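You operate a simulated robot arm through the tools that you are given. There is no shell and no other tool. Be economical: measure what you need, move in short steps, check, and stop when the job is done.

The job below is to be done with a simulated robot arm. You get a single attempt, and the scene is never put back.

Task
Put things in order on the worktop. At the end: the beige wooden cap stands on top of the blue ice pack; the grey stone pestle stands where the clear soap bottle stood; the white salsa tub stands where the beige wooden cap stood; the clear soap bottle stands where the white salsa tub stood; whatever was shut is shut again. Leave all else as you found it, and nothing knocked over.

It is judged by the outcome, as a careful person would: the job done as asked, and still so three seconds after it is handed in. It fails if anything else is knocked over, pushed out of place, dropped, spilled or broken. Lids that push on must go on centred and level and be pressed home; caps that screw on are set level and turned clockwise until they are tight.

Robot
A 6-joint arm with a two-finger parallel gripper, fixed in place. Base frame: the origin is at the foot of the arm, x ahead of it, y to its left, z up; the work surface is at about z = 0. Units: mm, degrees, N and s.
With the tool pointing down near the work surface it reaches from about 160 to 420 mm from the base axis. Its first joint turns from -66.0 to 66.0 degrees. Payload 1.57 kg.
The TCP is the grasp point between the finger pads, 30 mm short of the fingertips. In the tool frame z runs along the fingers and y along their closing line. Largest opening 80 mm; finger width 17, thickness 12; the body of the gripper, 40 by 82 mm, starts 80 mm behind the TCP.
Orientation is that of the tool frame in the base frame, as [roll, pitch, yaw] about the fixed x, y, z axes, in that order (R = Rz(yaw) Ry(pitch) Rx(roll)). With the fingers straight down and closing along the base's y, the tool's x points along the base's -x, its y along +y and its z along -z.

Tools
- The arm moves only by the tool play_rows. Its argument "commands" is a list of rows, each an object of numbers (a shift or turn left out is 0, a gripper value left out holds the last): "tx", "ty", "tz": the shift along the tool's x, y, z in mm; "wx", "wy", "wz": the turn, a rotation vector about the tool's x, y, z in degrees; "claw": the gripper command, from -1 (fully open) to 1 (shut), values between in proportion. In form: [{"tx": .., "ty": .., "tz": .., "wx": .., "wy": .., "wz": .., "claw": ..}, ...]. A call has 1 to 10 rows; each row shifts and turns the commanded pose from where the row before left it, along the tool's axes as they then stand. Rows are played at 5 a second. More than 50 mm and 8.6 degrees between two rows, or a gripper value outside its range, and nothing of the call is played. Where a pose cannot be reached the arm comes as near as it can. A force on the tool above 40 N (or 10 N above the force at the start of the call, whichever is more), or a blocked arm, ends the call early, and 0.2 s more pass. Each finger travels about 153 mm/s and halts on what it meets, pressing with about 25 N; the grip force reading is that of the motor and also rises with nothing between the fingers. The clock runs only during rows and for 0.2 s after the last one: add rows that do not move to give the fingers time. It gives the time, the measured TCP pose, the force on the tool (base axes), the opening and the grip force at its end, in the units of the frame above (readings bear some noise), with the torque about the TCP (base axes, N m) and any sound that the robot's microphone picked up, and new pictures: "show" is both (left out), scene, wrist or none.
- Cameras (640 x 400 px; columns grow to the right, rows downward): "scene" is fixed at [44.7, -328.5, 412.1]; the picture's right is [0.84, -0.55, 0.00], its down [-0.37, -0.56, -0.74] and it looks along [0.41, 0.62, -0.67] (base axes); focal length 214 px, centre (320, 200). "wrist" rides on the gripper at [72, -7, -122] in the tool frame; the picture's right is [0.09, 1.00, 0.00], its down [-0.84, 0.08, -0.54] and it looks along [-0.54, 0.05, 0.84] (tool axes); focal length 238 px, centre (320, 200). There is no depth. A picture from a camera that has moved, and an enlarged one, comes with that camera's place and axes in the base frame and with its lens.
- enlarge(camera, box): a new picture of the part [left, top, right, bottom] of that camera's present view, enlarged. It takes no simulated time.
- close_job(): hands the job in; it is judged then, once.

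Go step by step. Nothing tells you positions but the pictures and the camera data: compare them with the known pose of the tool, close in by small moves and look again before you grip or let go. The budget is 120 turns and 200 pictures, counting those below and the enlarged ones. Unless the task says otherwise, let go and move clear before handing in, and close with one line.

The tools are called after "Request:" by a JSON object that holds its "fn" and its "kwargs". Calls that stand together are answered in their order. play_rows: Moves the arm, as the interface text tells. Its arguments: {"type":"object","properties":{"commands":{"type":"array"},"show":{"type":"string","enum":["both","scene","wrist","none"]}},"required":["commands"]} The other tools are called the same way: enlarge (camera, box) takes an enlarged picture of a part of a camera's view; close_job () hands the job in.

At the start:

```text
time_s: 0.0
tcp_pos: [228.0, -1.1, 286.0]
tcp_rot: [180.0, -0.1, -179.9]
force: [-0.2, 0.7, -0.3]
wrist_torque: [-0.01, 0.01, 0.01]
width: 80.2
grip_force: 0.0
```

scene: 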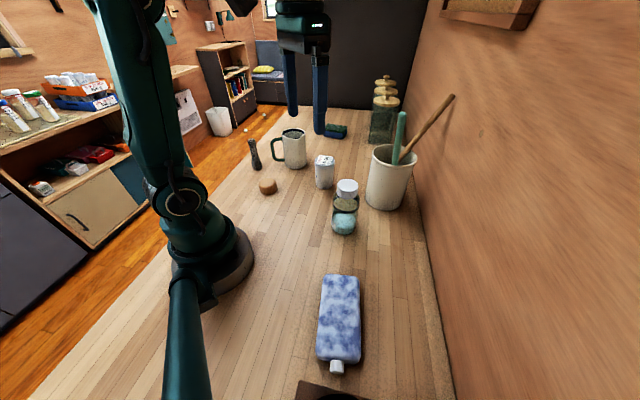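
wrist: 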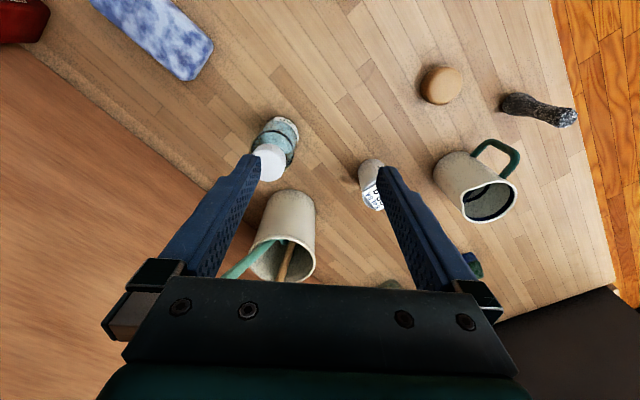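

I see a bottle, a white tub, a cap, a pestle, a mug, a crock and an ice pack. I'll enlarge to identify each one.

Request:
{"fn": "enlarge", "kwargs": {"camera": "scene", "box": [230, 110, 430, 240]}}

Request:
{"fn": "enlarge", "kwargs": {"camera": "wrist", "box": [220, 50, 600, 290]}}

Request:
{"fn": "enlarge", "kwargs": {"camera": "scene", "box": [260, 240, 460, 400]}}

```text
3.08 times, centred on (330, 175) of scene
camera zoom: at [44.7, -328.5, 412.1], right [0.84, -0.55, 0.0], down [-0.37, -0.56, -0.74], along [0.41, 0.62, -0.67], focal length 660 px, centre (289, 277)
```

zoom: 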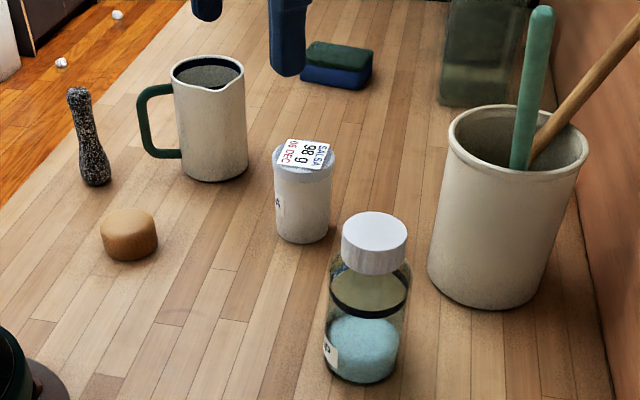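

```text
1.67 times, centred on (410, 170) of wrist
camera zoom: at [157.4, -9.0, 407.8], right [-0.09, 1.0, 0.0], down [0.84, 0.08, 0.54], along [0.54, 0.05, -0.84], focal length 397 px, centre (170, 250)
```

zoom: 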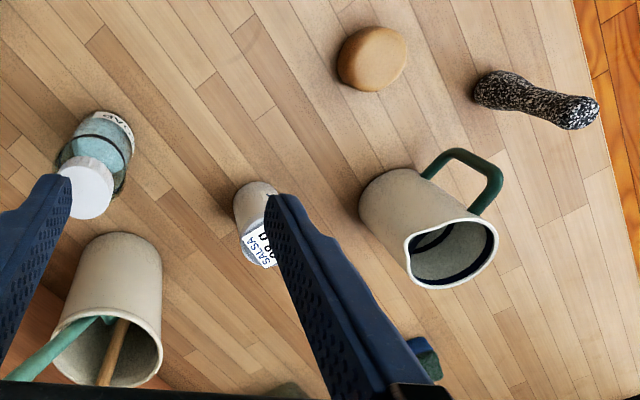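

```text
2.50 times, centred on (360, 320) of scene
camera zoom: at [44.7, -328.5, 412.1], right [0.84, -0.55, 0.0], down [-0.37, -0.56, -0.74], along [0.41, 0.62, -0.67], focal length 536 px, centre (220, -100)
```

zoom: 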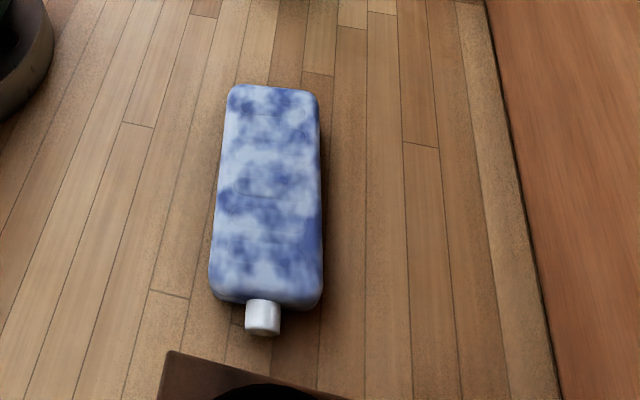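

The glass bottle with the white top is at about (294,-60), the salsa tub at (350,108), the cap at (190,179), the pestle at (206,309), and the ice pack is centred near (154,-226). I'll start above the cap.

Request:
{"fn": "play_rows", "kwargs": {"commands": [{"tx": 6.3, "ty": 30, "tz": 22}, {"tx": 6.3, "ty": 30, "tz": 22}, {"tx": 6.3, "ty": 30, "tz": 22}, {"tx": 6.3, "ty": 30, "tz": 22}, {"tx": 6.3, "ty": 30, "tz": 22}, {"tx": 6.3, "ty": 30, "tz": 22}, {}]}}

```text
time_s: 1.6
tcp_pos: [191.3, 178.6, 153.2]
tcp_rot: [-179.9, 0.0, 180.0]
force: [1.0, -0.7, 0.7]
wrist_torque: [0.0, 0.03, -0.02]
width: 79.8
grip_force: 0.1
camera wrist: at [119.5, 171.3, 274.5], right [-0.09, 1.0, 0.0], down [0.84, 0.08, 0.54], along [0.54, 0.05, -0.84], focal length 238 px, centre (320, 200)
```

scene: 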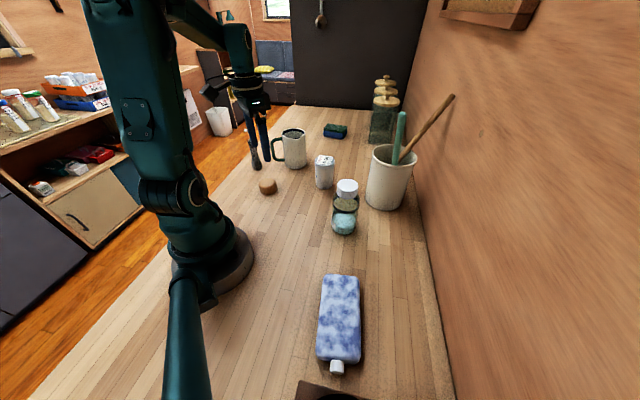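
wrist: 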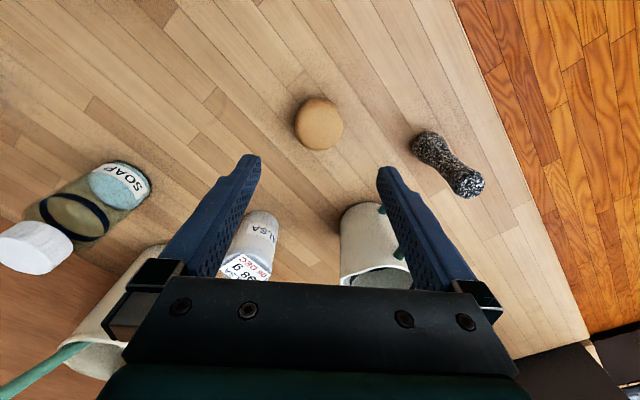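

The cap is at about (188,177), so I'll go down around it and check.

Request:
{"fn": "play_rows", "kwargs": {"commands": [{"tx": 3, "ty": -2, "tz": 30}, {"tz": 30}, {"tz": 25}, {"tz": 18}, {"tz": 10}, {}]}}

Request:
{"fn": "enlarge", "kwargs": {"camera": "scene", "box": [230, 130, 330, 210]}}

```text
time_s: 3.0
tcp_pos: [189.5, 176.7, 41.2]
tcp_rot: [-180.0, 0.0, 180.0]
force: [0.4, 0.2, -0.2]
wrist_torque: [0.0, 0.0, 0.02]
width: 79.9
grip_force: 0.0
camera wrist: at [117.2, 168.4, 162.8], right [-0.09, 1.0, 0.0], down [0.84, 0.08, 0.54], along [0.54, 0.05, -0.84], focal length 238 px, centre (320, 200)
```

scene: 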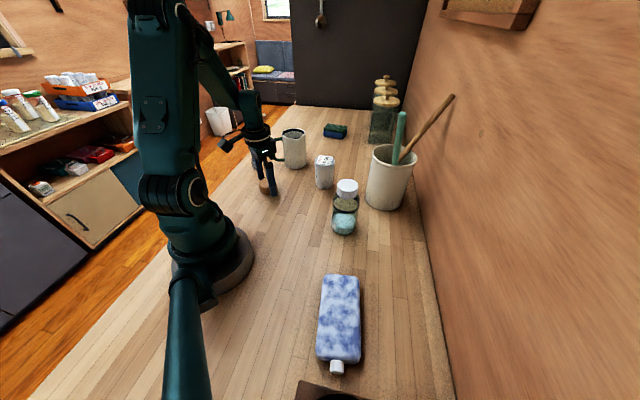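
wrist: 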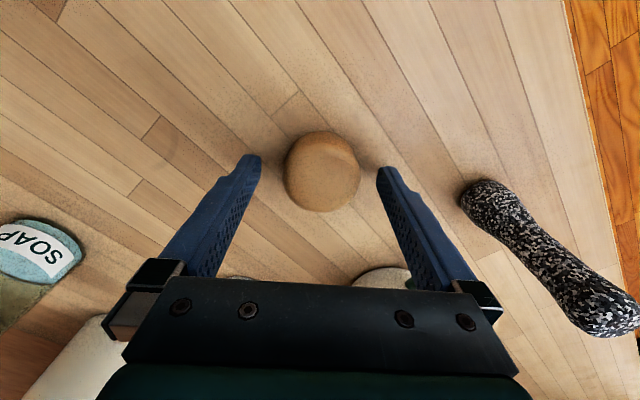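

```text
5.00 times, centred on (280, 170) of scene
camera zoom: at [44.7, -328.5, 412.1], right [0.84, -0.55, 0.0], down [-0.37, -0.56, -0.74], along [0.41, 0.62, -0.67], focal length 1072 px, centre (520, 350)
```

zoom: 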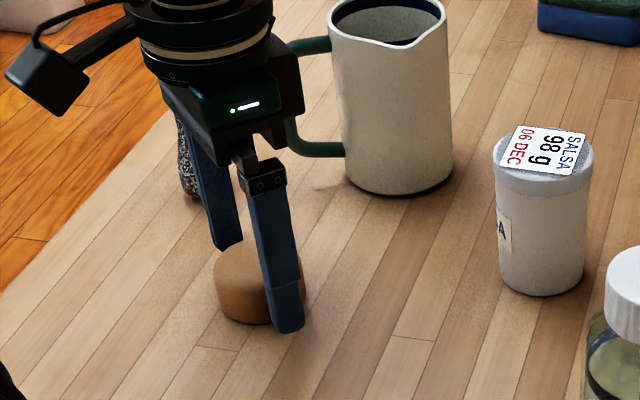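

The cap is centred between the fingers, so I'll close on it.

Request:
{"fn": "play_rows", "kwargs": {"commands": [{"claw": -0.2}, {"claw": 0.3}, {"claw": 1}, {}], "show": "wrist"}}

```text
time_s: 4.0
tcp_pos: [189.1, 175.8, 41.6]
tcp_rot: [-180.0, 0.0, -180.0]
force: [-0.4, 0.4, 0.6]
wrist_torque: [0.0, 0.01, -0.01]
width: 50.5
grip_force: 25.2
camera wrist: at [117.2, 168.5, 163.0], right [-0.09, 1.0, 0.0], down [0.84, 0.08, 0.54], along [0.54, 0.05, -0.84], focal length 238 px, centre (320, 200)
```

wrist: 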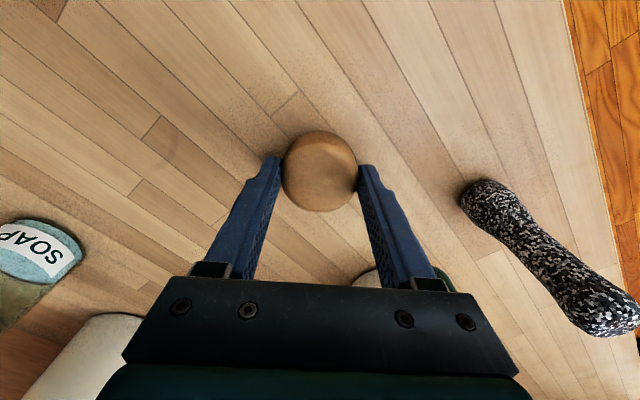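

The cap is held at about x=188, y=176, which is the target spot for the tub. I'll lift it and carry it toward the ice pack.

Request:
{"fn": "play_rows", "kwargs": {"commands": [{"tz": -40}, {"tz": -50}, {"tz": -50}, {"tx": -12, "ty": -44}, {"tx": -12, "ty": -44}, {"tx": -12, "ty": -44}, {"tx": -10, "ty": -44}, {}], "show": "none"}}

Request:
{"fn": "play_rows", "kwargs": {"commands": [{"tx": 14, "ty": -38}, {"tx": 14, "ty": -38}, {"tx": 14, "ty": -38}, {"tx": 14, "ty": -38}, {"tx": 12, "ty": -38}, {"tx": 12, "ty": -36}, {}]}}

```text
time_s: 5.8
tcp_pos: [237.2, -1.2, 181.3]
tcp_rot: [-180.0, 0.1, -180.0]
force: [0.4, -0.6, -0.5]
wrist_torque: [0.0, -0.01, 0.0]
width: 50.5
grip_force: 25.0
```

```text
time_s: 7.4
tcp_pos: [152.2, -226.6, 179.7]
tcp_rot: [-180.0, 0.0, 180.0]
force: [-0.8, 0.0, -0.5]
wrist_torque: [0.01, -0.03, 0.0]
width: 50.6
grip_force: 25.1
camera wrist: at [81.1, -233.4, 301.4], right [-0.09, 1.0, 0.0], down [0.84, 0.08, 0.54], along [0.54, 0.05, -0.84], focal length 238 px, centre (320, 200)
```

scene: 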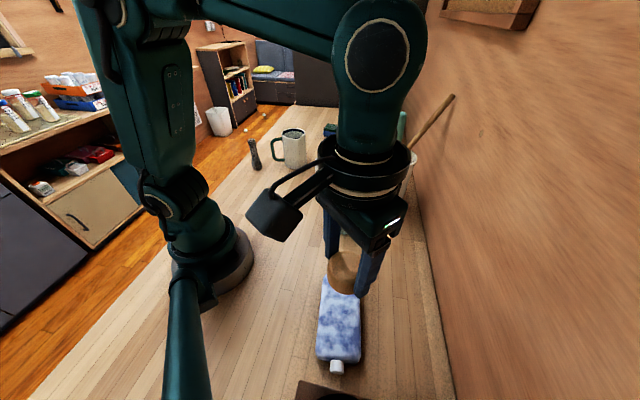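
wrist: 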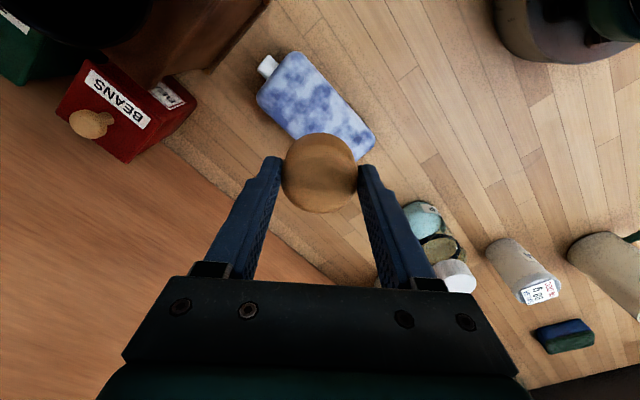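

The pack centre at (153,-226) is right under the tool. I'll go down partway to judge the pack's height.

Request:
{"fn": "play_rows", "kwargs": {"commands": [{"tz": 30}, {"tz": 30}, {"tz": 25}, {"tz": 12}, {}]}}

Request:
{"fn": "enlarge", "kwargs": {"camera": "scene", "box": [280, 220, 420, 390]}}

```text
time_s: 8.6
tcp_pos: [154.7, -228.0, 83.4]
tcp_rot: [-179.9, 0.0, 180.0]
force: [0.0, 1.1, -0.2]
wrist_torque: [-0.01, 0.02, 0.0]
width: 50.4
grip_force: 25.1
camera wrist: at [83.0, -235.1, 204.7], right [-0.09, 1.0, 0.0], down [0.84, 0.08, 0.54], along [0.54, 0.05, -0.84], focal length 238 px, centre (320, 200)
```

scene: 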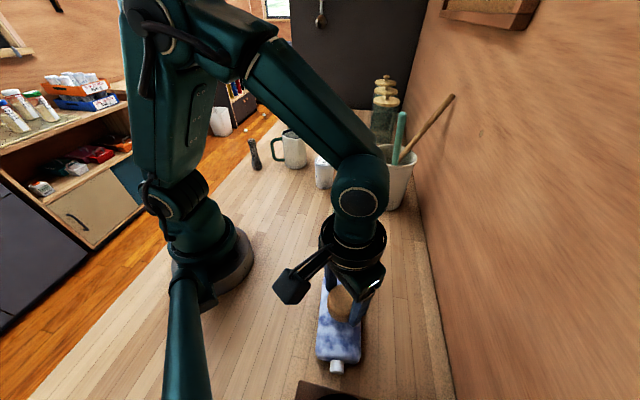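
wrist: 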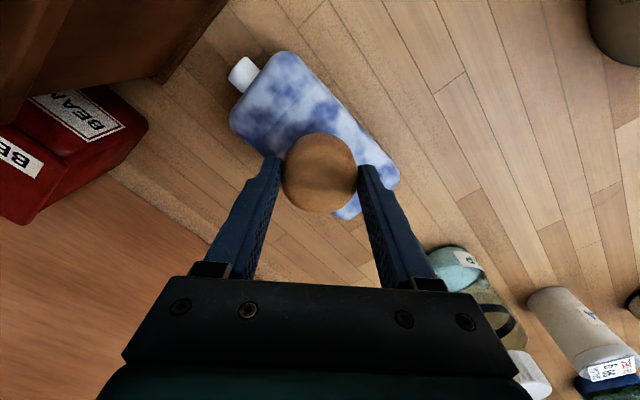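

```text
2.35 times, centred on (350, 305) of scene
camera zoom: at [44.7, -328.5, 412.1], right [0.84, -0.55, 0.0], down [-0.37, -0.56, -0.74], along [0.41, 0.62, -0.67], focal length 505 px, centre (249, -47)
```

zoom: 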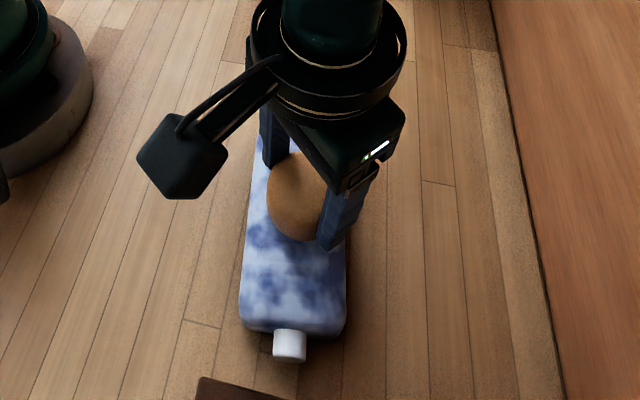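

The cap is over the middle of the pack. I'll lower it in small steps and feel for contact.

Request:
{"fn": "play_rows", "kwargs": {"commands": [{"tz": 5}, {"tz": 3}, {}], "show": "none"}}

Request:
{"fn": "play_rows", "kwargs": {"commands": [{"tz": 2}, {"tz": 1}, {}], "show": "none"}}

Request:
{"fn": "play_rows", "kwargs": {"commands": [{"tz": 1}, {"tz": 1}, {}], "show": "wrist"}}

```text
time_s: 9.4
tcp_pos: [154.5, -226.2, 75.3]
tcp_rot: [180.0, 0.0, -180.0]
force: [0.3, 0.6, 0.4]
wrist_torque: [-0.02, -0.01, 0.01]
width: 50.5
grip_force: 25.2
```

```text
time_s: 10.2
tcp_pos: [154.9, -226.7, 73.5]
tcp_rot: [-179.9, 0.0, -180.0]
force: [-0.8, 3.1, 20.2]
wrist_torque: [0.24, -0.05, -0.06]
width: 50.6
grip_force: 24.5
```

```text
time_s: 11.0
tcp_pos: [154.7, -227.6, 71.3]
tcp_rot: [-179.8, 0.2, 179.9]
force: [5.0, -0.7, 23.0]
wrist_torque: [0.02, -0.24, -0.06]
width: 50.5
grip_force: 25.6
camera wrist: at [82.9, -233.3, 193.1], right [-0.09, 1.0, 0.0], down [0.83, 0.08, 0.54], along [0.54, 0.05, -0.84], focal length 238 px, centre (320, 200)
```

wrist: 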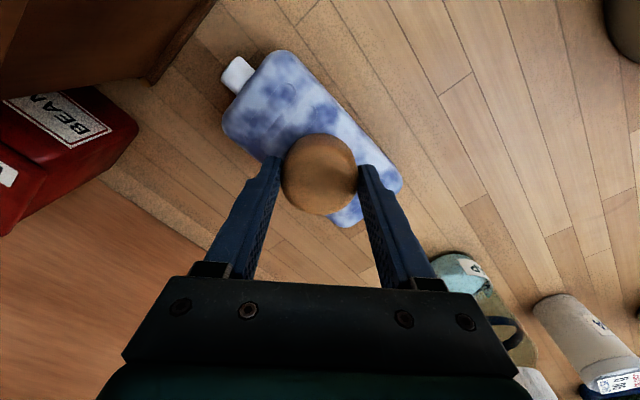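

It made contact at about z=73. I'll back off to relieve the force, then release gently and rise.

Request:
{"fn": "play_rows", "kwargs": {"commands": [{"tz": -1.5}, {}], "show": "none"}}

```text
time_s: 11.6
tcp_pos: [154.1, -225.8, 71.3]
tcp_rot: [179.9, -0.2, 180.0]
force: [0.8, -1.7, 4.3]
wrist_torque: [-0.11, -0.1, 0.0]
width: 50.4
grip_force: 25.0
```

Request:
{"fn": "play_rows", "kwargs": {"commands": [{"claw": -0.3}, {"claw": -0.5}, {"claw": -1}, {}, {"tz": -40}, {"tz": -40}, {"tz": -30}, {}]}}

Request:
{"fn": "enlarge", "kwargs": {"camera": "wrist", "box": [200, 20, 440, 180]}}

```text
time_s: 13.4
tcp_pos: [155.2, -224.7, 183.7]
tcp_rot: [-179.9, 0.0, 180.0]
force: [0.4, 0.4, -0.5]
wrist_torque: [-0.02, 0.03, 0.03]
width: 79.7
grip_force: 0.1
camera wrist: at [82.7, -231.9, 305.5], right [-0.09, 1.0, 0.0], down [0.84, 0.08, 0.54], along [0.54, 0.05, -0.84], focal length 238 px, centre (320, 200)
```

scene: 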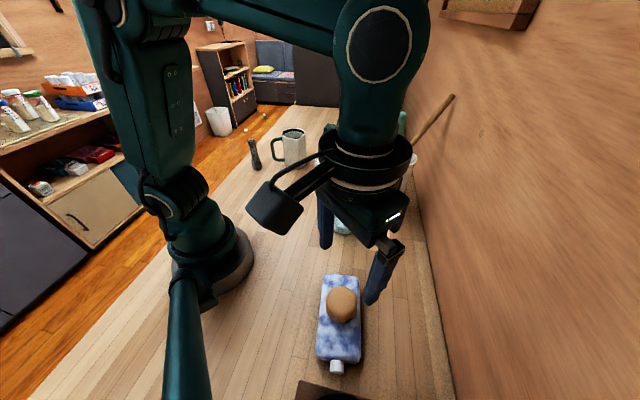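
wrist: 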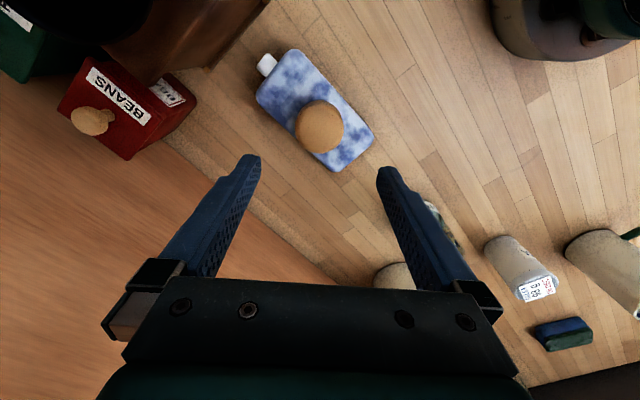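

```text
2.50 times, centred on (320, 100) of wrist
camera zoom: at [82.7, -231.9, 305.5], right [-0.09, 1.0, 0.0], down [0.84, 0.08, 0.54], along [0.54, 0.05, -0.84], focal length 596 px, centre (320, 450)
```

zoom: 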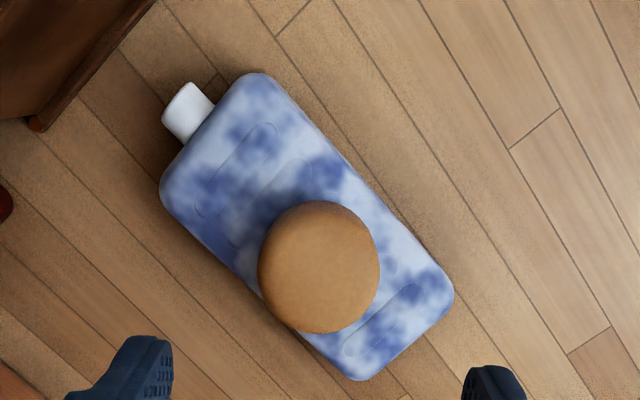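

The cap sits steadily on the pack. Next I'll move over toward the salsa tub.

Request:
{"fn": "play_rows", "kwargs": {"commands": [{"tx": -15, "ty": 40, "tz": -5}, {"tx": -15, "ty": 40, "tz": -5}, {"tx": -15, "ty": 40, "tz": -5}, {"tx": -20, "ty": 40}, {"tx": -20, "ty": 40}, {"tx": -20, "ty": 40}, {"tx": -20, "ty": 40}, {"tx": -20, "ty": 40}, {"tx": -25, "ty": 15}, {"tx": -25}], "show": "none"}}

Request:
{"fn": "play_rows", "kwargs": {"commands": [{}]}}

```text
time_s: 15.6
tcp_pos: [349.3, 108.0, 198.4]
tcp_rot: [-179.9, 0.0, 179.9]
force: [-0.3, 0.9, -0.3]
wrist_torque: [0.0, 0.0, 0.01]
width: 79.9
grip_force: 0.1
```

```text
time_s: 16.0
tcp_pos: [348.2, 107.4, 198.8]
tcp_rot: [-180.0, -0.1, -180.0]
force: [-0.2, 0.0, -0.9]
wrist_torque: [0.01, 0.03, -0.01]
width: 80.2
grip_force: 0.0
camera wrist: at [277.6, 101.6, 320.7], right [-0.09, 1.0, 0.0], down [0.84, 0.08, 0.54], along [0.54, 0.05, -0.84], focal length 238 px, centre (320, 200)
```

scene: 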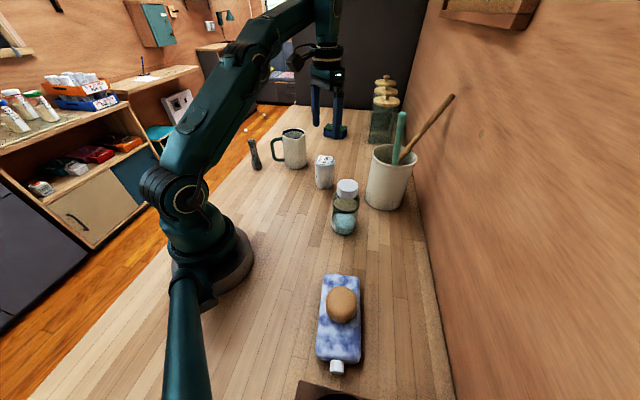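
wrist: 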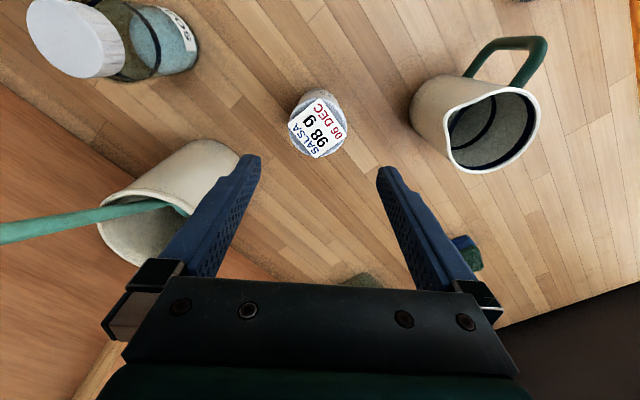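

The tub is at (346,106). I'll lower the fingers around it.

Request:
{"fn": "play_rows", "kwargs": {"commands": [{"tx": 2, "ty": -1.5, "tz": 40}, {"tz": 40}, {"tz": 35}, {"tz": 20}, {"tz": 11}, {}]}}

Request:
{"fn": "enlarge", "kwargs": {"camera": "scene", "box": [270, 110, 390, 210]}}

```text
time_s: 17.4
tcp_pos: [351.3, 105.8, 50.4]
tcp_rot: [180.0, 0.0, 180.0]
force: [0.7, -0.9, -0.1]
wrist_torque: [0.03, -0.02, -0.02]
width: 80.1
grip_force: 0.1
camera wrist: at [278.9, 98.9, 172.7], right [-0.09, 1.0, 0.0], down [0.84, 0.08, 0.54], along [0.54, 0.05, -0.84], focal length 238 px, centre (320, 200)
```

scene: 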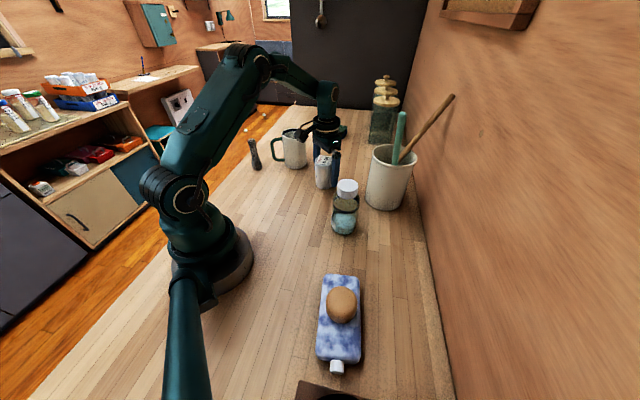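
wrist: 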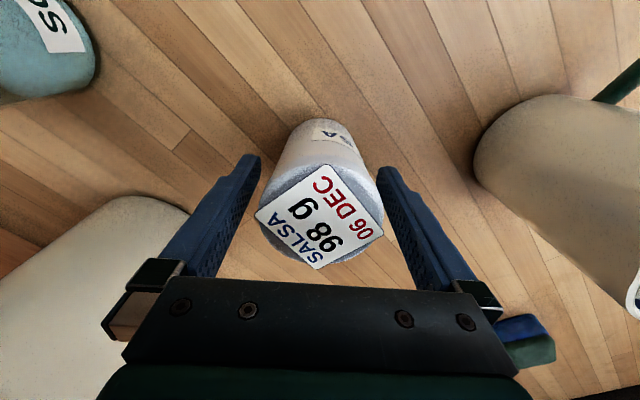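

```text
4.00 times, centred on (330, 160) of scene
camera zoom: at [44.7, -328.5, 412.1], right [0.84, -0.55, 0.0], down [-0.37, -0.56, -0.74], along [0.41, 0.62, -0.67], focal length 858 px, centre (280, 360)
```

zoom: 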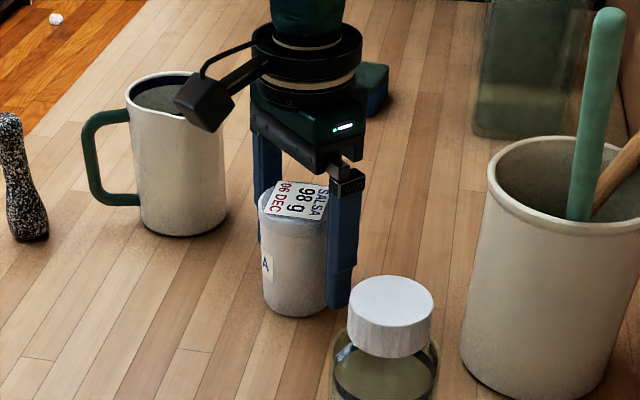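

The tub is centred laterally and sits about 4 mm toward the base. I'll adjust, close and lift a little.

Request:
{"fn": "play_rows", "kwargs": {"commands": [{"tx": 4}, {}, {"claw": 0}, {"claw": 1}, {}], "show": "wrist"}}

```text
time_s: 18.6
tcp_pos: [345.8, 106.4, 50.5]
tcp_rot: [-180.0, 0.0, -179.9]
force: [-1.1, 0.9, 0.6]
wrist_torque: [0.0, 0.01, 0.0]
width: 56.3
grip_force: 25.4
camera wrist: at [274.5, 99.2, 173.0], right [-0.09, 1.0, 0.0], down [0.84, 0.08, 0.54], along [0.54, 0.05, -0.84], focal length 238 px, centre (320, 200)
```

wrist: 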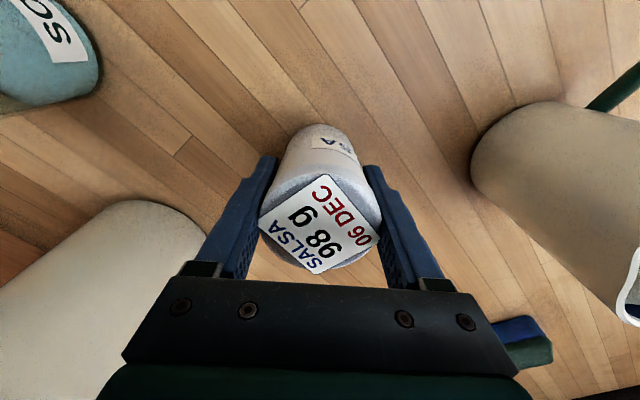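

The tub is gripped. I'll lift it and carry it to the cap's old spot at (188,176).

Request:
{"fn": "play_rows", "kwargs": {"commands": [{"tz": -20}, {"tz": -40}, {"tz": -40}, {"tx": 39, "ty": 10}, {"tx": 39, "ty": 20}, {"tx": 39, "ty": 20}, {"tx": 39, "ty": 20}, {}, {}]}}

```text
time_s: 20.6
tcp_pos: [185.6, 175.2, 153.5]
tcp_rot: [180.0, 0.0, 179.9]
force: [-0.4, 0.4, -1.2]
wrist_torque: [0.01, 0.0, 0.0]
width: 56.0
grip_force: 25.3
camera wrist: at [114.1, 168.4, 273.8], right [-0.09, 1.0, 0.0], down [0.84, 0.08, 0.54], along [0.54, 0.05, -0.84], focal length 238 px, centre (320, 200)
```

scene: 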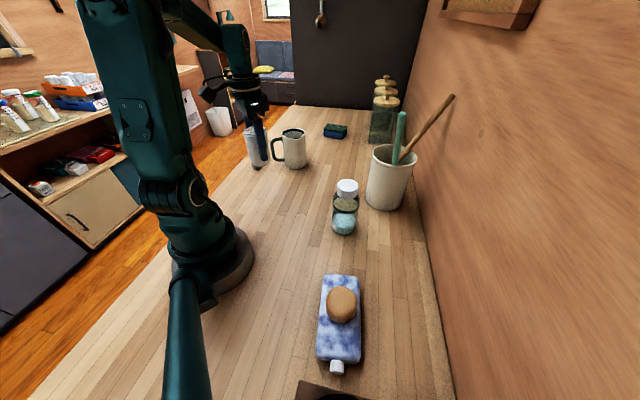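
wrist: 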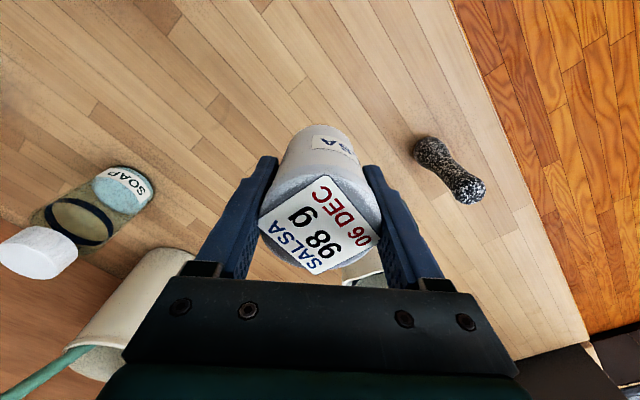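

It's over the spot, so I'll lower it to just above the table.

Request:
{"fn": "play_rows", "kwargs": {"commands": [{"tx": -2, "ty": 0.5, "tz": 40}, {"tz": 35}, {"tz": 17}, {"tz": 5}, {}], "show": "scene"}}

Request:
{"fn": "play_rows", "kwargs": {"commands": [{"tz": 1.5}, {}], "show": "none"}}

```text
time_s: 21.8
tcp_pos: [186.9, 178.1, 55.3]
tcp_rot: [-179.9, 0.1, 179.9]
force: [-0.4, -0.1, -1.4]
wrist_torque: [0.01, -0.01, -0.02]
width: 56.5
grip_force: 25.6
```

scene: 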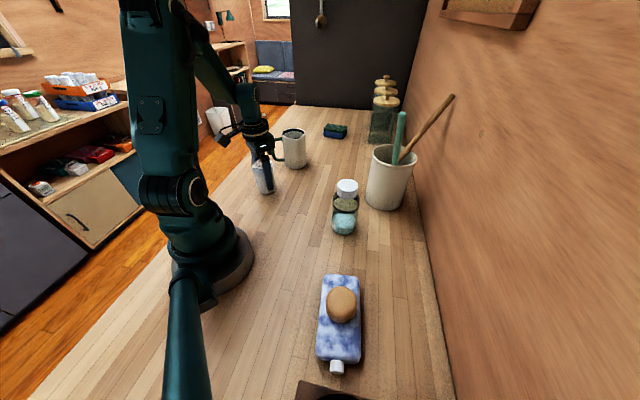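

```text
time_s: 22.4
tcp_pos: [187.4, 178.2, 52.1]
tcp_rot: [180.0, 0.0, 180.0]
force: [-0.7, -0.4, -2.1]
wrist_torque: [0.01, 0.0, -0.03]
width: 56.5
grip_force: 25.4
```

Request:
{"fn": "play_rows", "kwargs": {"commands": [{"tx": -2, "ty": -1}, {"tz": 1}, {}], "show": "none"}}

Request:
{"fn": "play_rows", "kwargs": {"commands": [{"tz": 1}, {}], "show": "none"}}

```text
time_s: 23.2
tcp_pos: [192.1, 176.2, 52.1]
tcp_rot: [180.0, -0.1, 180.0]
force: [0.0, 0.9, -0.9]
wrist_torque: [0.0, 0.0, -0.02]
width: 56.5
grip_force: 24.7
```

```text
time_s: 23.8
tcp_pos: [191.1, 175.5, 52.0]
tcp_rot: [180.0, 0.0, 180.0]
force: [-5.0, -3.2, 12.9]
wrist_torque: [-0.05, 0.08, 0.0]
width: 55.9
grip_force: 25.6
```

It's touching the table. I'll ease off, release and rise.

Request:
{"fn": "play_rows", "kwargs": {"commands": [{"tz": -0.6}, {"claw": 0}, {"claw": -1}, {}, {"tz": -40}, {"tz": -40}, {"tz": -40}, {}]}}

Request:
{"fn": "enlarge", "kwargs": {"camera": "scene", "box": [230, 110, 430, 240]}}

```text
time_s: 25.6
tcp_pos: [191.9, 175.2, 171.6]
tcp_rot: [-180.0, -0.1, 179.9]
force: [-0.5, 0.6, 0.0]
wrist_torque: [0.0, -0.01, -0.02]
width: 80.2
grip_force: 0.1
camera wrist: at [120.0, 169.1, 294.0], right [-0.09, 1.0, 0.0], down [0.84, 0.08, 0.54], along [0.54, 0.05, -0.84], focal length 238 px, centre (320, 200)
```

scene: 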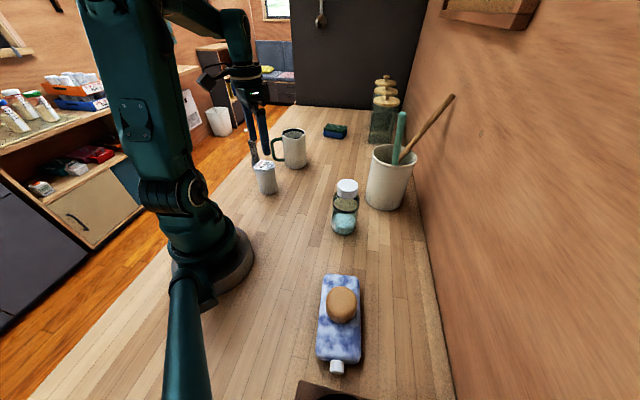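
wrist: 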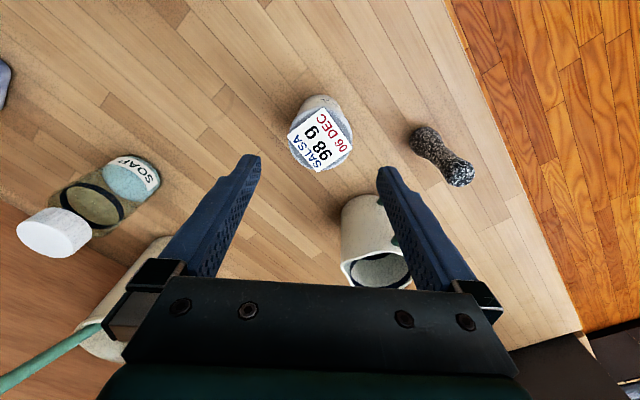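

```text
3.08 times, centred on (330, 175) of scene
camera zoom: at [44.7, -328.5, 412.1], right [0.84, -0.55, 0.0], down [-0.37, -0.56, -0.74], along [0.41, 0.62, -0.67], focal length 660 px, centre (289, 277)
```

zoom: 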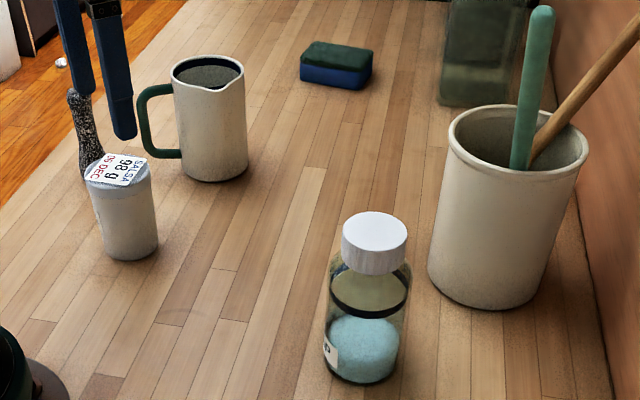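

The tub's base matches where the cap's base was. Next I'll move above the soap bottle.

Request:
{"fn": "play_rows", "kwargs": {"commands": [{"tz": -30, "ty": -20}, {"tz": -30, "ty": -30}, {"tx": -20, "ty": -40}, {"tx": -20, "ty": -40}, {"tx": -20, "ty": -40}, {"tx": -20, "ty": -40}, {"tx": -17, "ty": -27}, {}, {}]}}

```text
time_s: 27.6
tcp_pos: [287.6, -60.3, 231.1]
tcp_rot: [179.9, 0.0, -180.0]
force: [0.0, -0.7, 0.4]
wrist_torque: [-0.01, 0.03, 0.01]
width: 80.0
grip_force: 0.0
camera wrist: at [215.8, -67.3, 352.5], right [-0.09, 1.0, 0.0], down [0.84, 0.08, 0.54], along [0.54, 0.05, -0.84], focal length 238 px, centre (320, 200)
```

scene: 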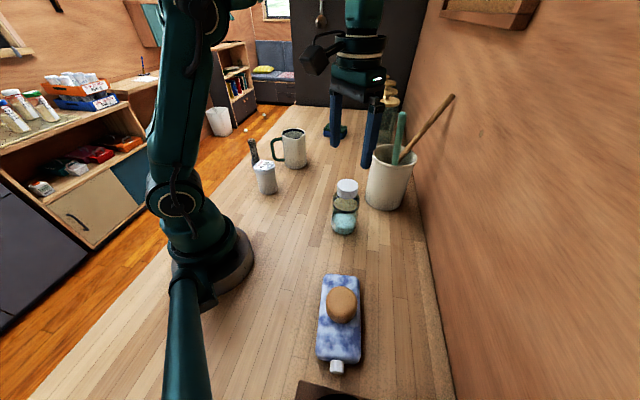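
wrist: 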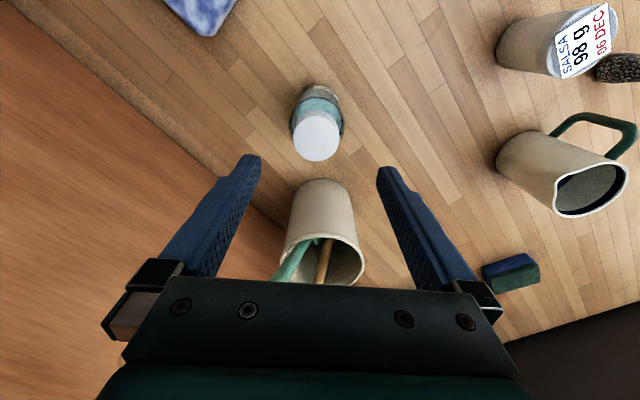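

The bottle's top is at about (287.5,-65). I'll shift and go down partway to check.

Request:
{"fn": "play_rows", "kwargs": {"commands": [{"ty": -4, "tz": 30}, {"tz": 30}, {"tz": 16}, {}], "show": "wrist"}}

```text
time_s: 28.6
tcp_pos: [287.8, -61.6, 154.3]
tcp_rot: [-179.9, 0.0, -180.0]
force: [0.2, 0.1, 0.1]
wrist_torque: [-0.01, -0.03, -0.01]
width: 80.4
grip_force: 0.1
camera wrist: at [215.0, -70.0, 276.5], right [-0.09, 1.0, 0.0], down [0.84, 0.08, 0.54], along [0.54, 0.05, -0.84], focal length 238 px, centre (320, 200)
```

wrist: 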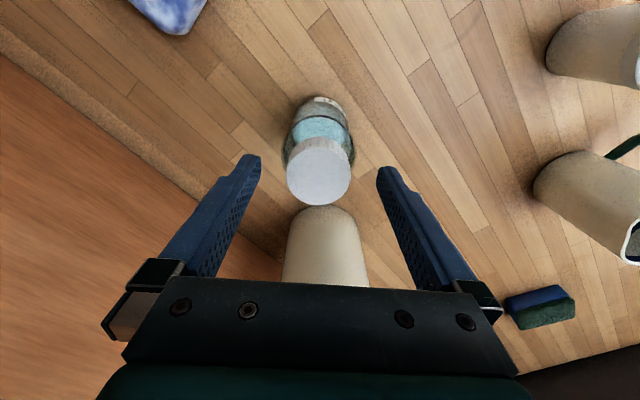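

The bottle is centred between the fingers to within about 1 mm. I'll lower to grasp height on the body.

Request:
{"fn": "play_rows", "kwargs": {"commands": [{"tx": 1, "ty": -1, "tz": 25}, {"tz": 25}, {"tz": 25}, {"tz": 15}, {}]}}

Request:
{"fn": "enlarge", "kwargs": {"camera": "scene", "box": [290, 130, 410, 250]}}

```text
time_s: 29.8
tcp_pos: [283.9, -64.5, 64.0]
tcp_rot: [-180.0, 0.0, 180.0]
force: [0.4, -0.6, 0.7]
wrist_torque: [-0.01, -0.03, -0.01]
width: 79.9
grip_force: 0.1
camera wrist: at [213.1, -71.5, 186.1], right [-0.09, 1.0, 0.0], down [0.84, 0.08, 0.54], along [0.54, 0.05, -0.84], focal length 238 px, centre (320, 200)
```

scene: 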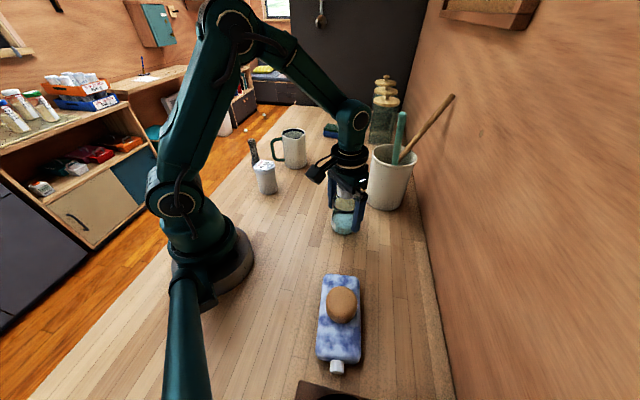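
wrist: 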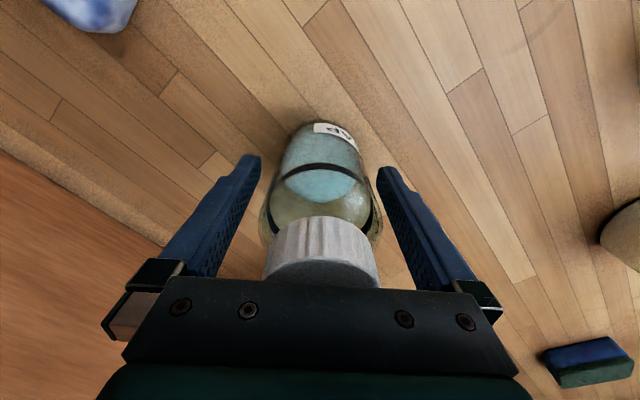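

```text
3.33 times, centred on (350, 190) of scene
camera zoom: at [44.7, -328.5, 412.1], right [0.84, -0.55, 0.0], down [-0.37, -0.56, -0.74], along [0.41, 0.62, -0.67], focal length 715 px, centre (220, 233)
```

zoom: 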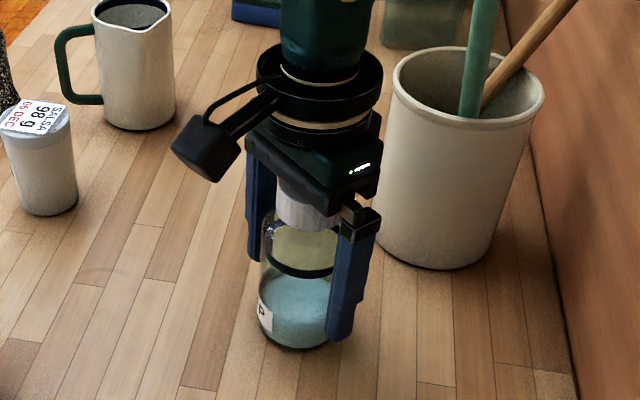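

The bottle is between the fingers with no contact. I'll close on it.

Request:
{"fn": "play_rows", "kwargs": {"commands": [{"claw": -0.4}, {"claw": 0.2}, {"claw": 1}, {}], "show": "wrist"}}

Request:
{"fn": "play_rows", "kwargs": {"commands": [{"tz": -5}, {"tz": -15}, {}], "show": "scene"}}

```text
time_s: 30.8
tcp_pos: [284.8, -65.1, 66.2]
tcp_rot: [-180.0, 0.1, -180.0]
force: [-1.2, -0.2, -0.7]
wrist_torque: [-0.03, 0.0, -0.01]
width: 60.1
grip_force: 25.5
camera wrist: at [213.2, -71.5, 186.4], right [-0.09, 1.0, 0.0], down [0.84, 0.08, 0.54], along [0.54, 0.05, -0.84], focal length 238 px, centre (320, 200)
```

wrist: 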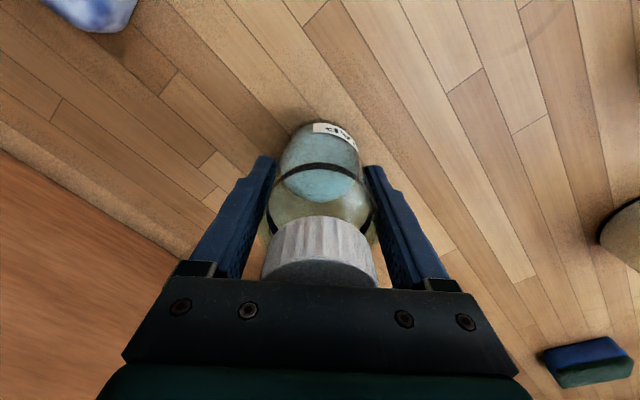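

```text
time_s: 31.6
tcp_pos: [287.8, -65.6, 84.2]
tcp_rot: [179.9, -0.1, -180.0]
force: [0.1, -0.1, -1.0]
wrist_torque: [0.03, 0.0, 0.01]
width: 60.3
grip_force: 24.6
```

scene: 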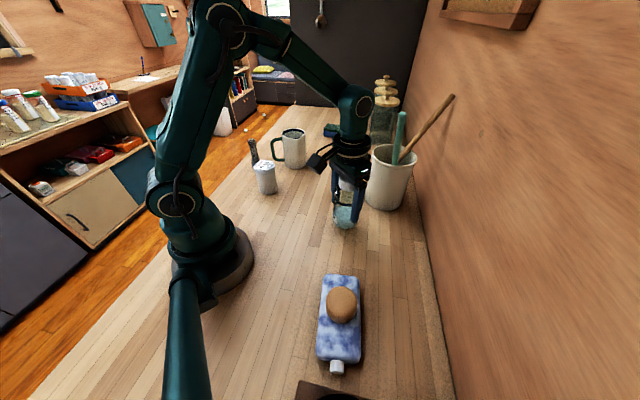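

The bottle is lifted cleanly; its spot is at about (286,-65). I'll carry it to the tub's old spot at (345,106).

Request:
{"fn": "play_rows", "kwargs": {"commands": [{"tz": -20}, {"tx": -11.8, "ty": 34.2}, {"tx": -11.8, "ty": 34.2}, {"tx": -11.8, "ty": 34.2}, {"tx": -11.8, "ty": 34.2}, {"tx": -11.8, "ty": 34.2}, {}, {}]}}

Request:
{"fn": "play_rows", "kwargs": {"commands": [{"tz": 15}, {"tz": 13}, {}], "show": "none"}}

Request:
{"fn": "play_rows", "kwargs": {"commands": [{"tz": 6}, {}], "show": "scene"}}

Request:
{"fn": "enlarge", "kwargs": {"camera": "scene", "box": [230, 110, 430, 240]}}

```text
time_s: 33.4
tcp_pos: [344.6, 106.0, 104.6]
tcp_rot: [-179.9, 0.0, 180.0]
force: [-0.2, -0.7, -2.2]
wrist_torque: [0.0, 0.02, 0.01]
width: 59.9
grip_force: 25.1
camera wrist: at [272.4, 98.6, 226.1], right [-0.09, 1.0, 0.0], down [0.84, 0.08, 0.54], along [0.54, 0.05, -0.84], focal length 238 px, centre (320, 200)
```

scene: 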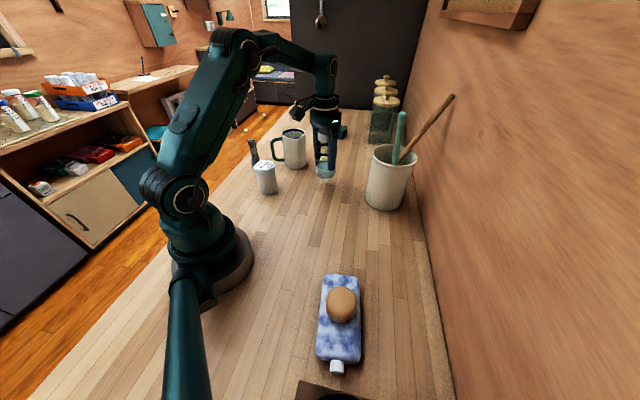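
wrist: 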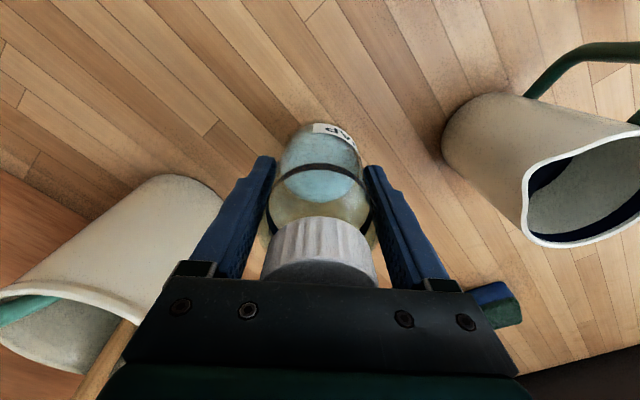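

```text
time_s: 34.2
tcp_pos: [346.3, 104.9, 75.3]
tcp_rot: [-180.0, 0.1, -180.0]
force: [0.3, 0.1, -1.3]
wrist_torque: [0.04, 0.01, -0.02]
width: 60.1
grip_force: 25.1
```

```text
time_s: 34.8
tcp_pos: [347.5, 104.7, 70.1]
tcp_rot: [179.9, 0.0, -180.0]
force: [-0.6, 0.4, -1.9]
wrist_torque: [0.01, 0.03, 0.0]
width: 59.8
grip_force: 24.2
```

scene: 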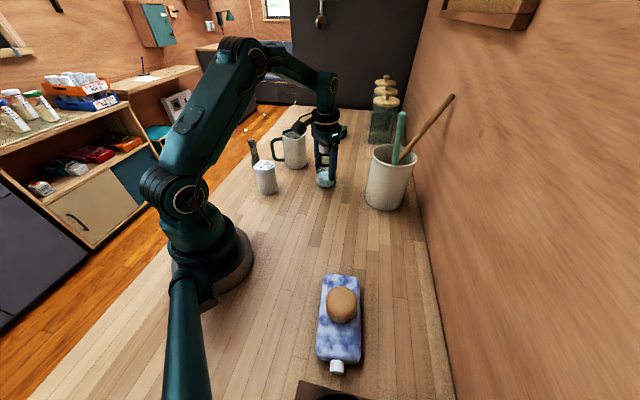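

```text
3.08 times, centred on (330, 175) of scene
camera zoom: at [44.8, -328.5, 412.1], right [0.84, -0.55, 0.0], down [-0.37, -0.56, -0.74], along [0.41, 0.62, -0.67], focal length 660 px, centre (289, 277)
```

zoom: 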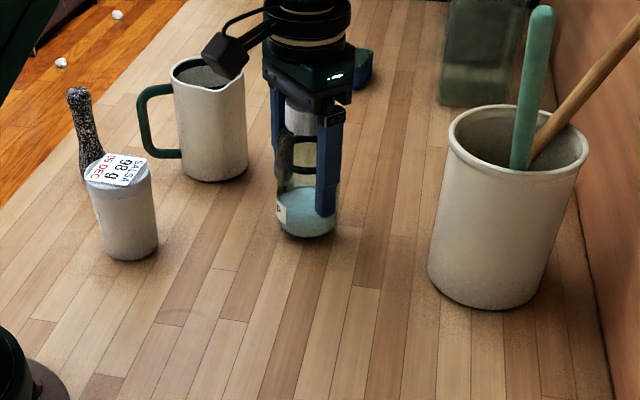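

It's about 5 mm above the table and almost on the mark. I'll nudge it slightly and set it down.

Request:
{"fn": "play_rows", "kwargs": {"commands": [{"tx": 2.5}, {"tz": 2}, {"tz": 1}, {}], "show": "none"}}

Request:
{"fn": "play_rows", "kwargs": {"commands": [{"tz": 1}, {}], "show": "none"}}

```text
time_s: 35.8
tcp_pos: [344.9, 106.3, 68.9]
tcp_rot: [180.0, -0.1, -179.9]
force: [0.2, -0.9, -1.9]
wrist_torque: [0.03, 0.04, -0.01]
width: 60.0
grip_force: 24.8
```

```text
time_s: 36.4
tcp_pos: [344.3, 105.6, 69.3]
tcp_rot: [-180.0, 0.1, -179.9]
force: [0.4, -0.2, -1.9]
wrist_torque: [0.04, 0.0, -0.01]
width: 59.9
grip_force: 25.1
```

Request:
{"fn": "play_rows", "kwargs": {"commands": [{"tz": 1}, {}], "show": "none"}}

Request:
{"fn": "play_rows", "kwargs": {"commands": [{"tz": 1}, {}], "show": "none"}}

```text
time_s: 37.0
tcp_pos: [344.8, 105.9, 67.0]
tcp_rot: [180.0, 0.1, -180.0]
force: [0.4, 0.5, -1.8]
wrist_torque: [-0.04, 0.0, -0.02]
width: 59.9
grip_force: 24.9
```

```text
time_s: 37.6
tcp_pos: [344.8, 105.9, 66.5]
tcp_rot: [180.0, 0.0, -180.0]
force: [-0.5, 0.3, -1.4]
wrist_torque: [0.04, 0.05, -0.01]
width: 60.1
grip_force: 25.1
```

Request:
{"fn": "play_rows", "kwargs": {"commands": [{"tz": 0.7}, {}], "show": "none"}}

```text
time_s: 38.2
tcp_pos: [342.9, 107.1, 65.3]
tcp_rot: [-180.0, 0.0, 179.9]
force: [0.8, -0.7, -1.4]
wrist_torque: [0.01, 0.03, -0.01]
width: 60.1
grip_force: 24.9
```

Request:
{"fn": "play_rows", "kwargs": {"commands": [{"tz": 0.7}, {}], "show": "none"}}

```text
time_s: 38.8
tcp_pos: [343.5, 106.4, 63.5]
tcp_rot: [-180.0, 0.1, 180.0]
force: [-1.7, 2.1, 4.3]
wrist_torque: [-0.04, 0.01, -0.04]
width: 60.0
grip_force: 25.6
```

There's light contact. I'll release and rise straight up.

Request:
{"fn": "play_rows", "kwargs": {"commands": [{"claw": 0.2}, {"claw": -1}, {}, {"tz": -40}, {"tz": -45}, {"tz": -45}, {"tz": -40}, {}]}}

Request:
{"fn": "enlarge", "kwargs": {"camera": "scene", "box": [230, 110, 430, 240]}}

```text
time_s: 40.6
tcp_pos: [334.9, 101.3, 228.2]
tcp_rot: [-180.0, 0.0, 179.9]
force: [-0.5, -0.2, 0.8]
wrist_torque: [0.0, -0.03, 0.0]
width: 80.1
grip_force: 0.2
out of reach, approached as far as the arm can: row 7
camera wrist: at [262.7, 94.6, 348.9], right [-0.09, 1.0, 0.0], down [0.84, 0.08, 0.54], along [0.54, 0.05, -0.84], focal length 238 px, centre (320, 200)
```

scene: 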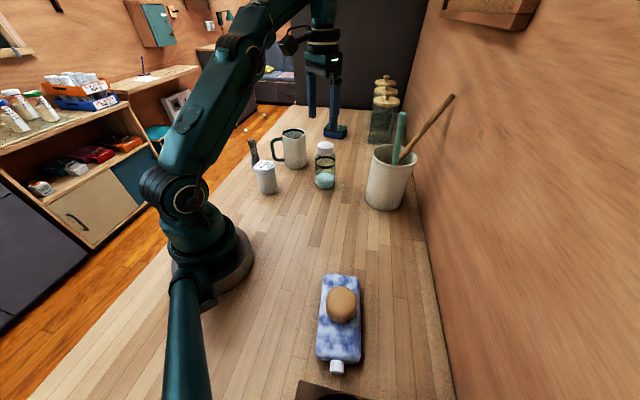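
wrist: 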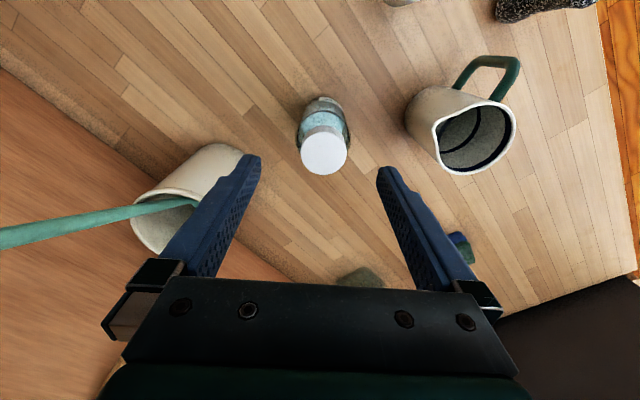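

```text
3.08 times, centred on (330, 175) of scene
camera zoom: at [44.7, -328.5, 412.1], right [0.84, -0.55, 0.0], down [-0.37, -0.56, -0.74], along [0.41, 0.62, -0.67], focal length 660 px, centre (289, 277)
```

zoom: 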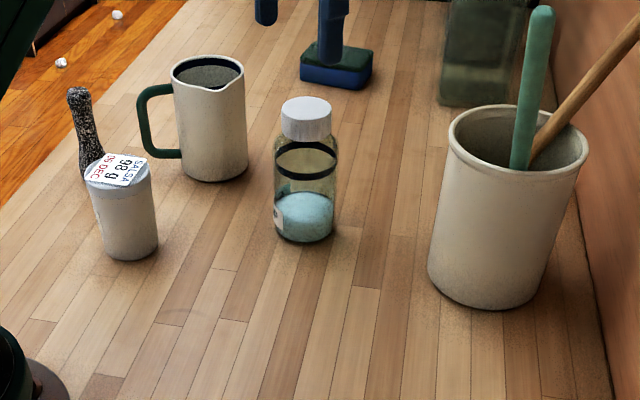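

The bottle sits on the tub's old footprint. Next is the pestle, and I'll approach it at a reachable height, clear of the mug.

Request:
{"fn": "play_rows", "kwargs": {"commands": [{"tx": 30, "ty": 20, "tz": 6}, {"tx": 30, "ty": 20, "tz": 6}, {"tx": 30, "ty": 20, "tz": 6}, {"tx": 30, "ty": 25, "tz": 6}, {"tx": 20, "ty": 30, "tz": 6}, {}], "show": "none"}}

```text
time_s: 42.0
tcp_pos: [196.6, 215.8, 199.2]
tcp_rot: [-180.0, 0.1, 179.9]
force: [0.2, -0.6, 0.1]
wrist_torque: [-0.02, -0.02, -0.01]
width: 80.0
grip_force: 0.0
```

Request:
{"fn": "play_rows", "kwargs": {"commands": [{"tx": -2, "ty": 25, "tz": 10}, {"tx": -2, "ty": 25, "tz": 10}, {"tx": -2, "ty": 25, "tz": 10}, {"tx": -2, "ty": 12, "tz": 5}, {}, {}]}}

```text
time_s: 43.4
tcp_pos: [205.3, 304.8, 163.7]
tcp_rot: [-179.9, 0.0, 180.0]
force: [0.1, 0.4, -0.3]
wrist_torque: [0.01, 0.02, 0.01]
width: 80.0
grip_force: 0.1
camera wrist: at [132.3, 297.3, 285.1], right [-0.09, 1.0, 0.0], down [0.84, 0.08, 0.54], along [0.54, 0.05, -0.84], focal length 238 px, centre (320, 200)
```

scene: 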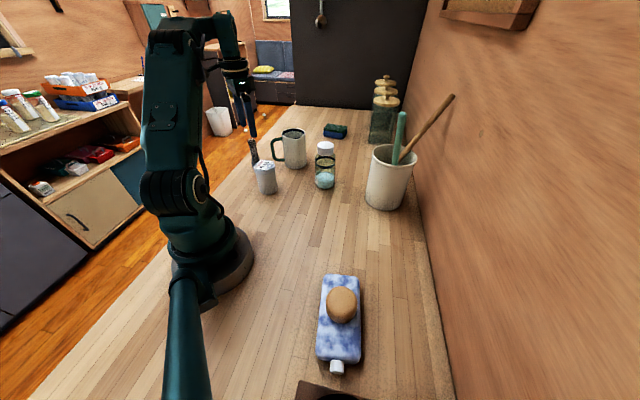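
wrist: 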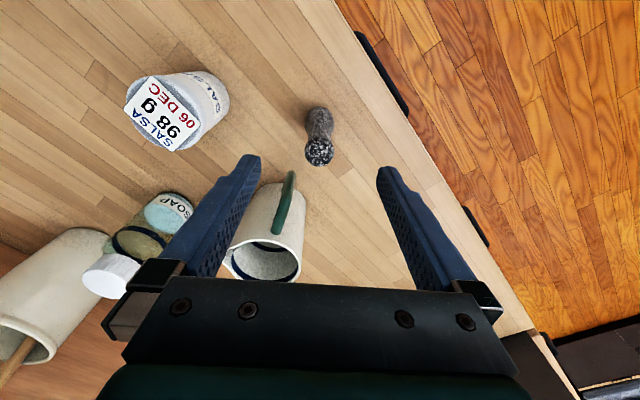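

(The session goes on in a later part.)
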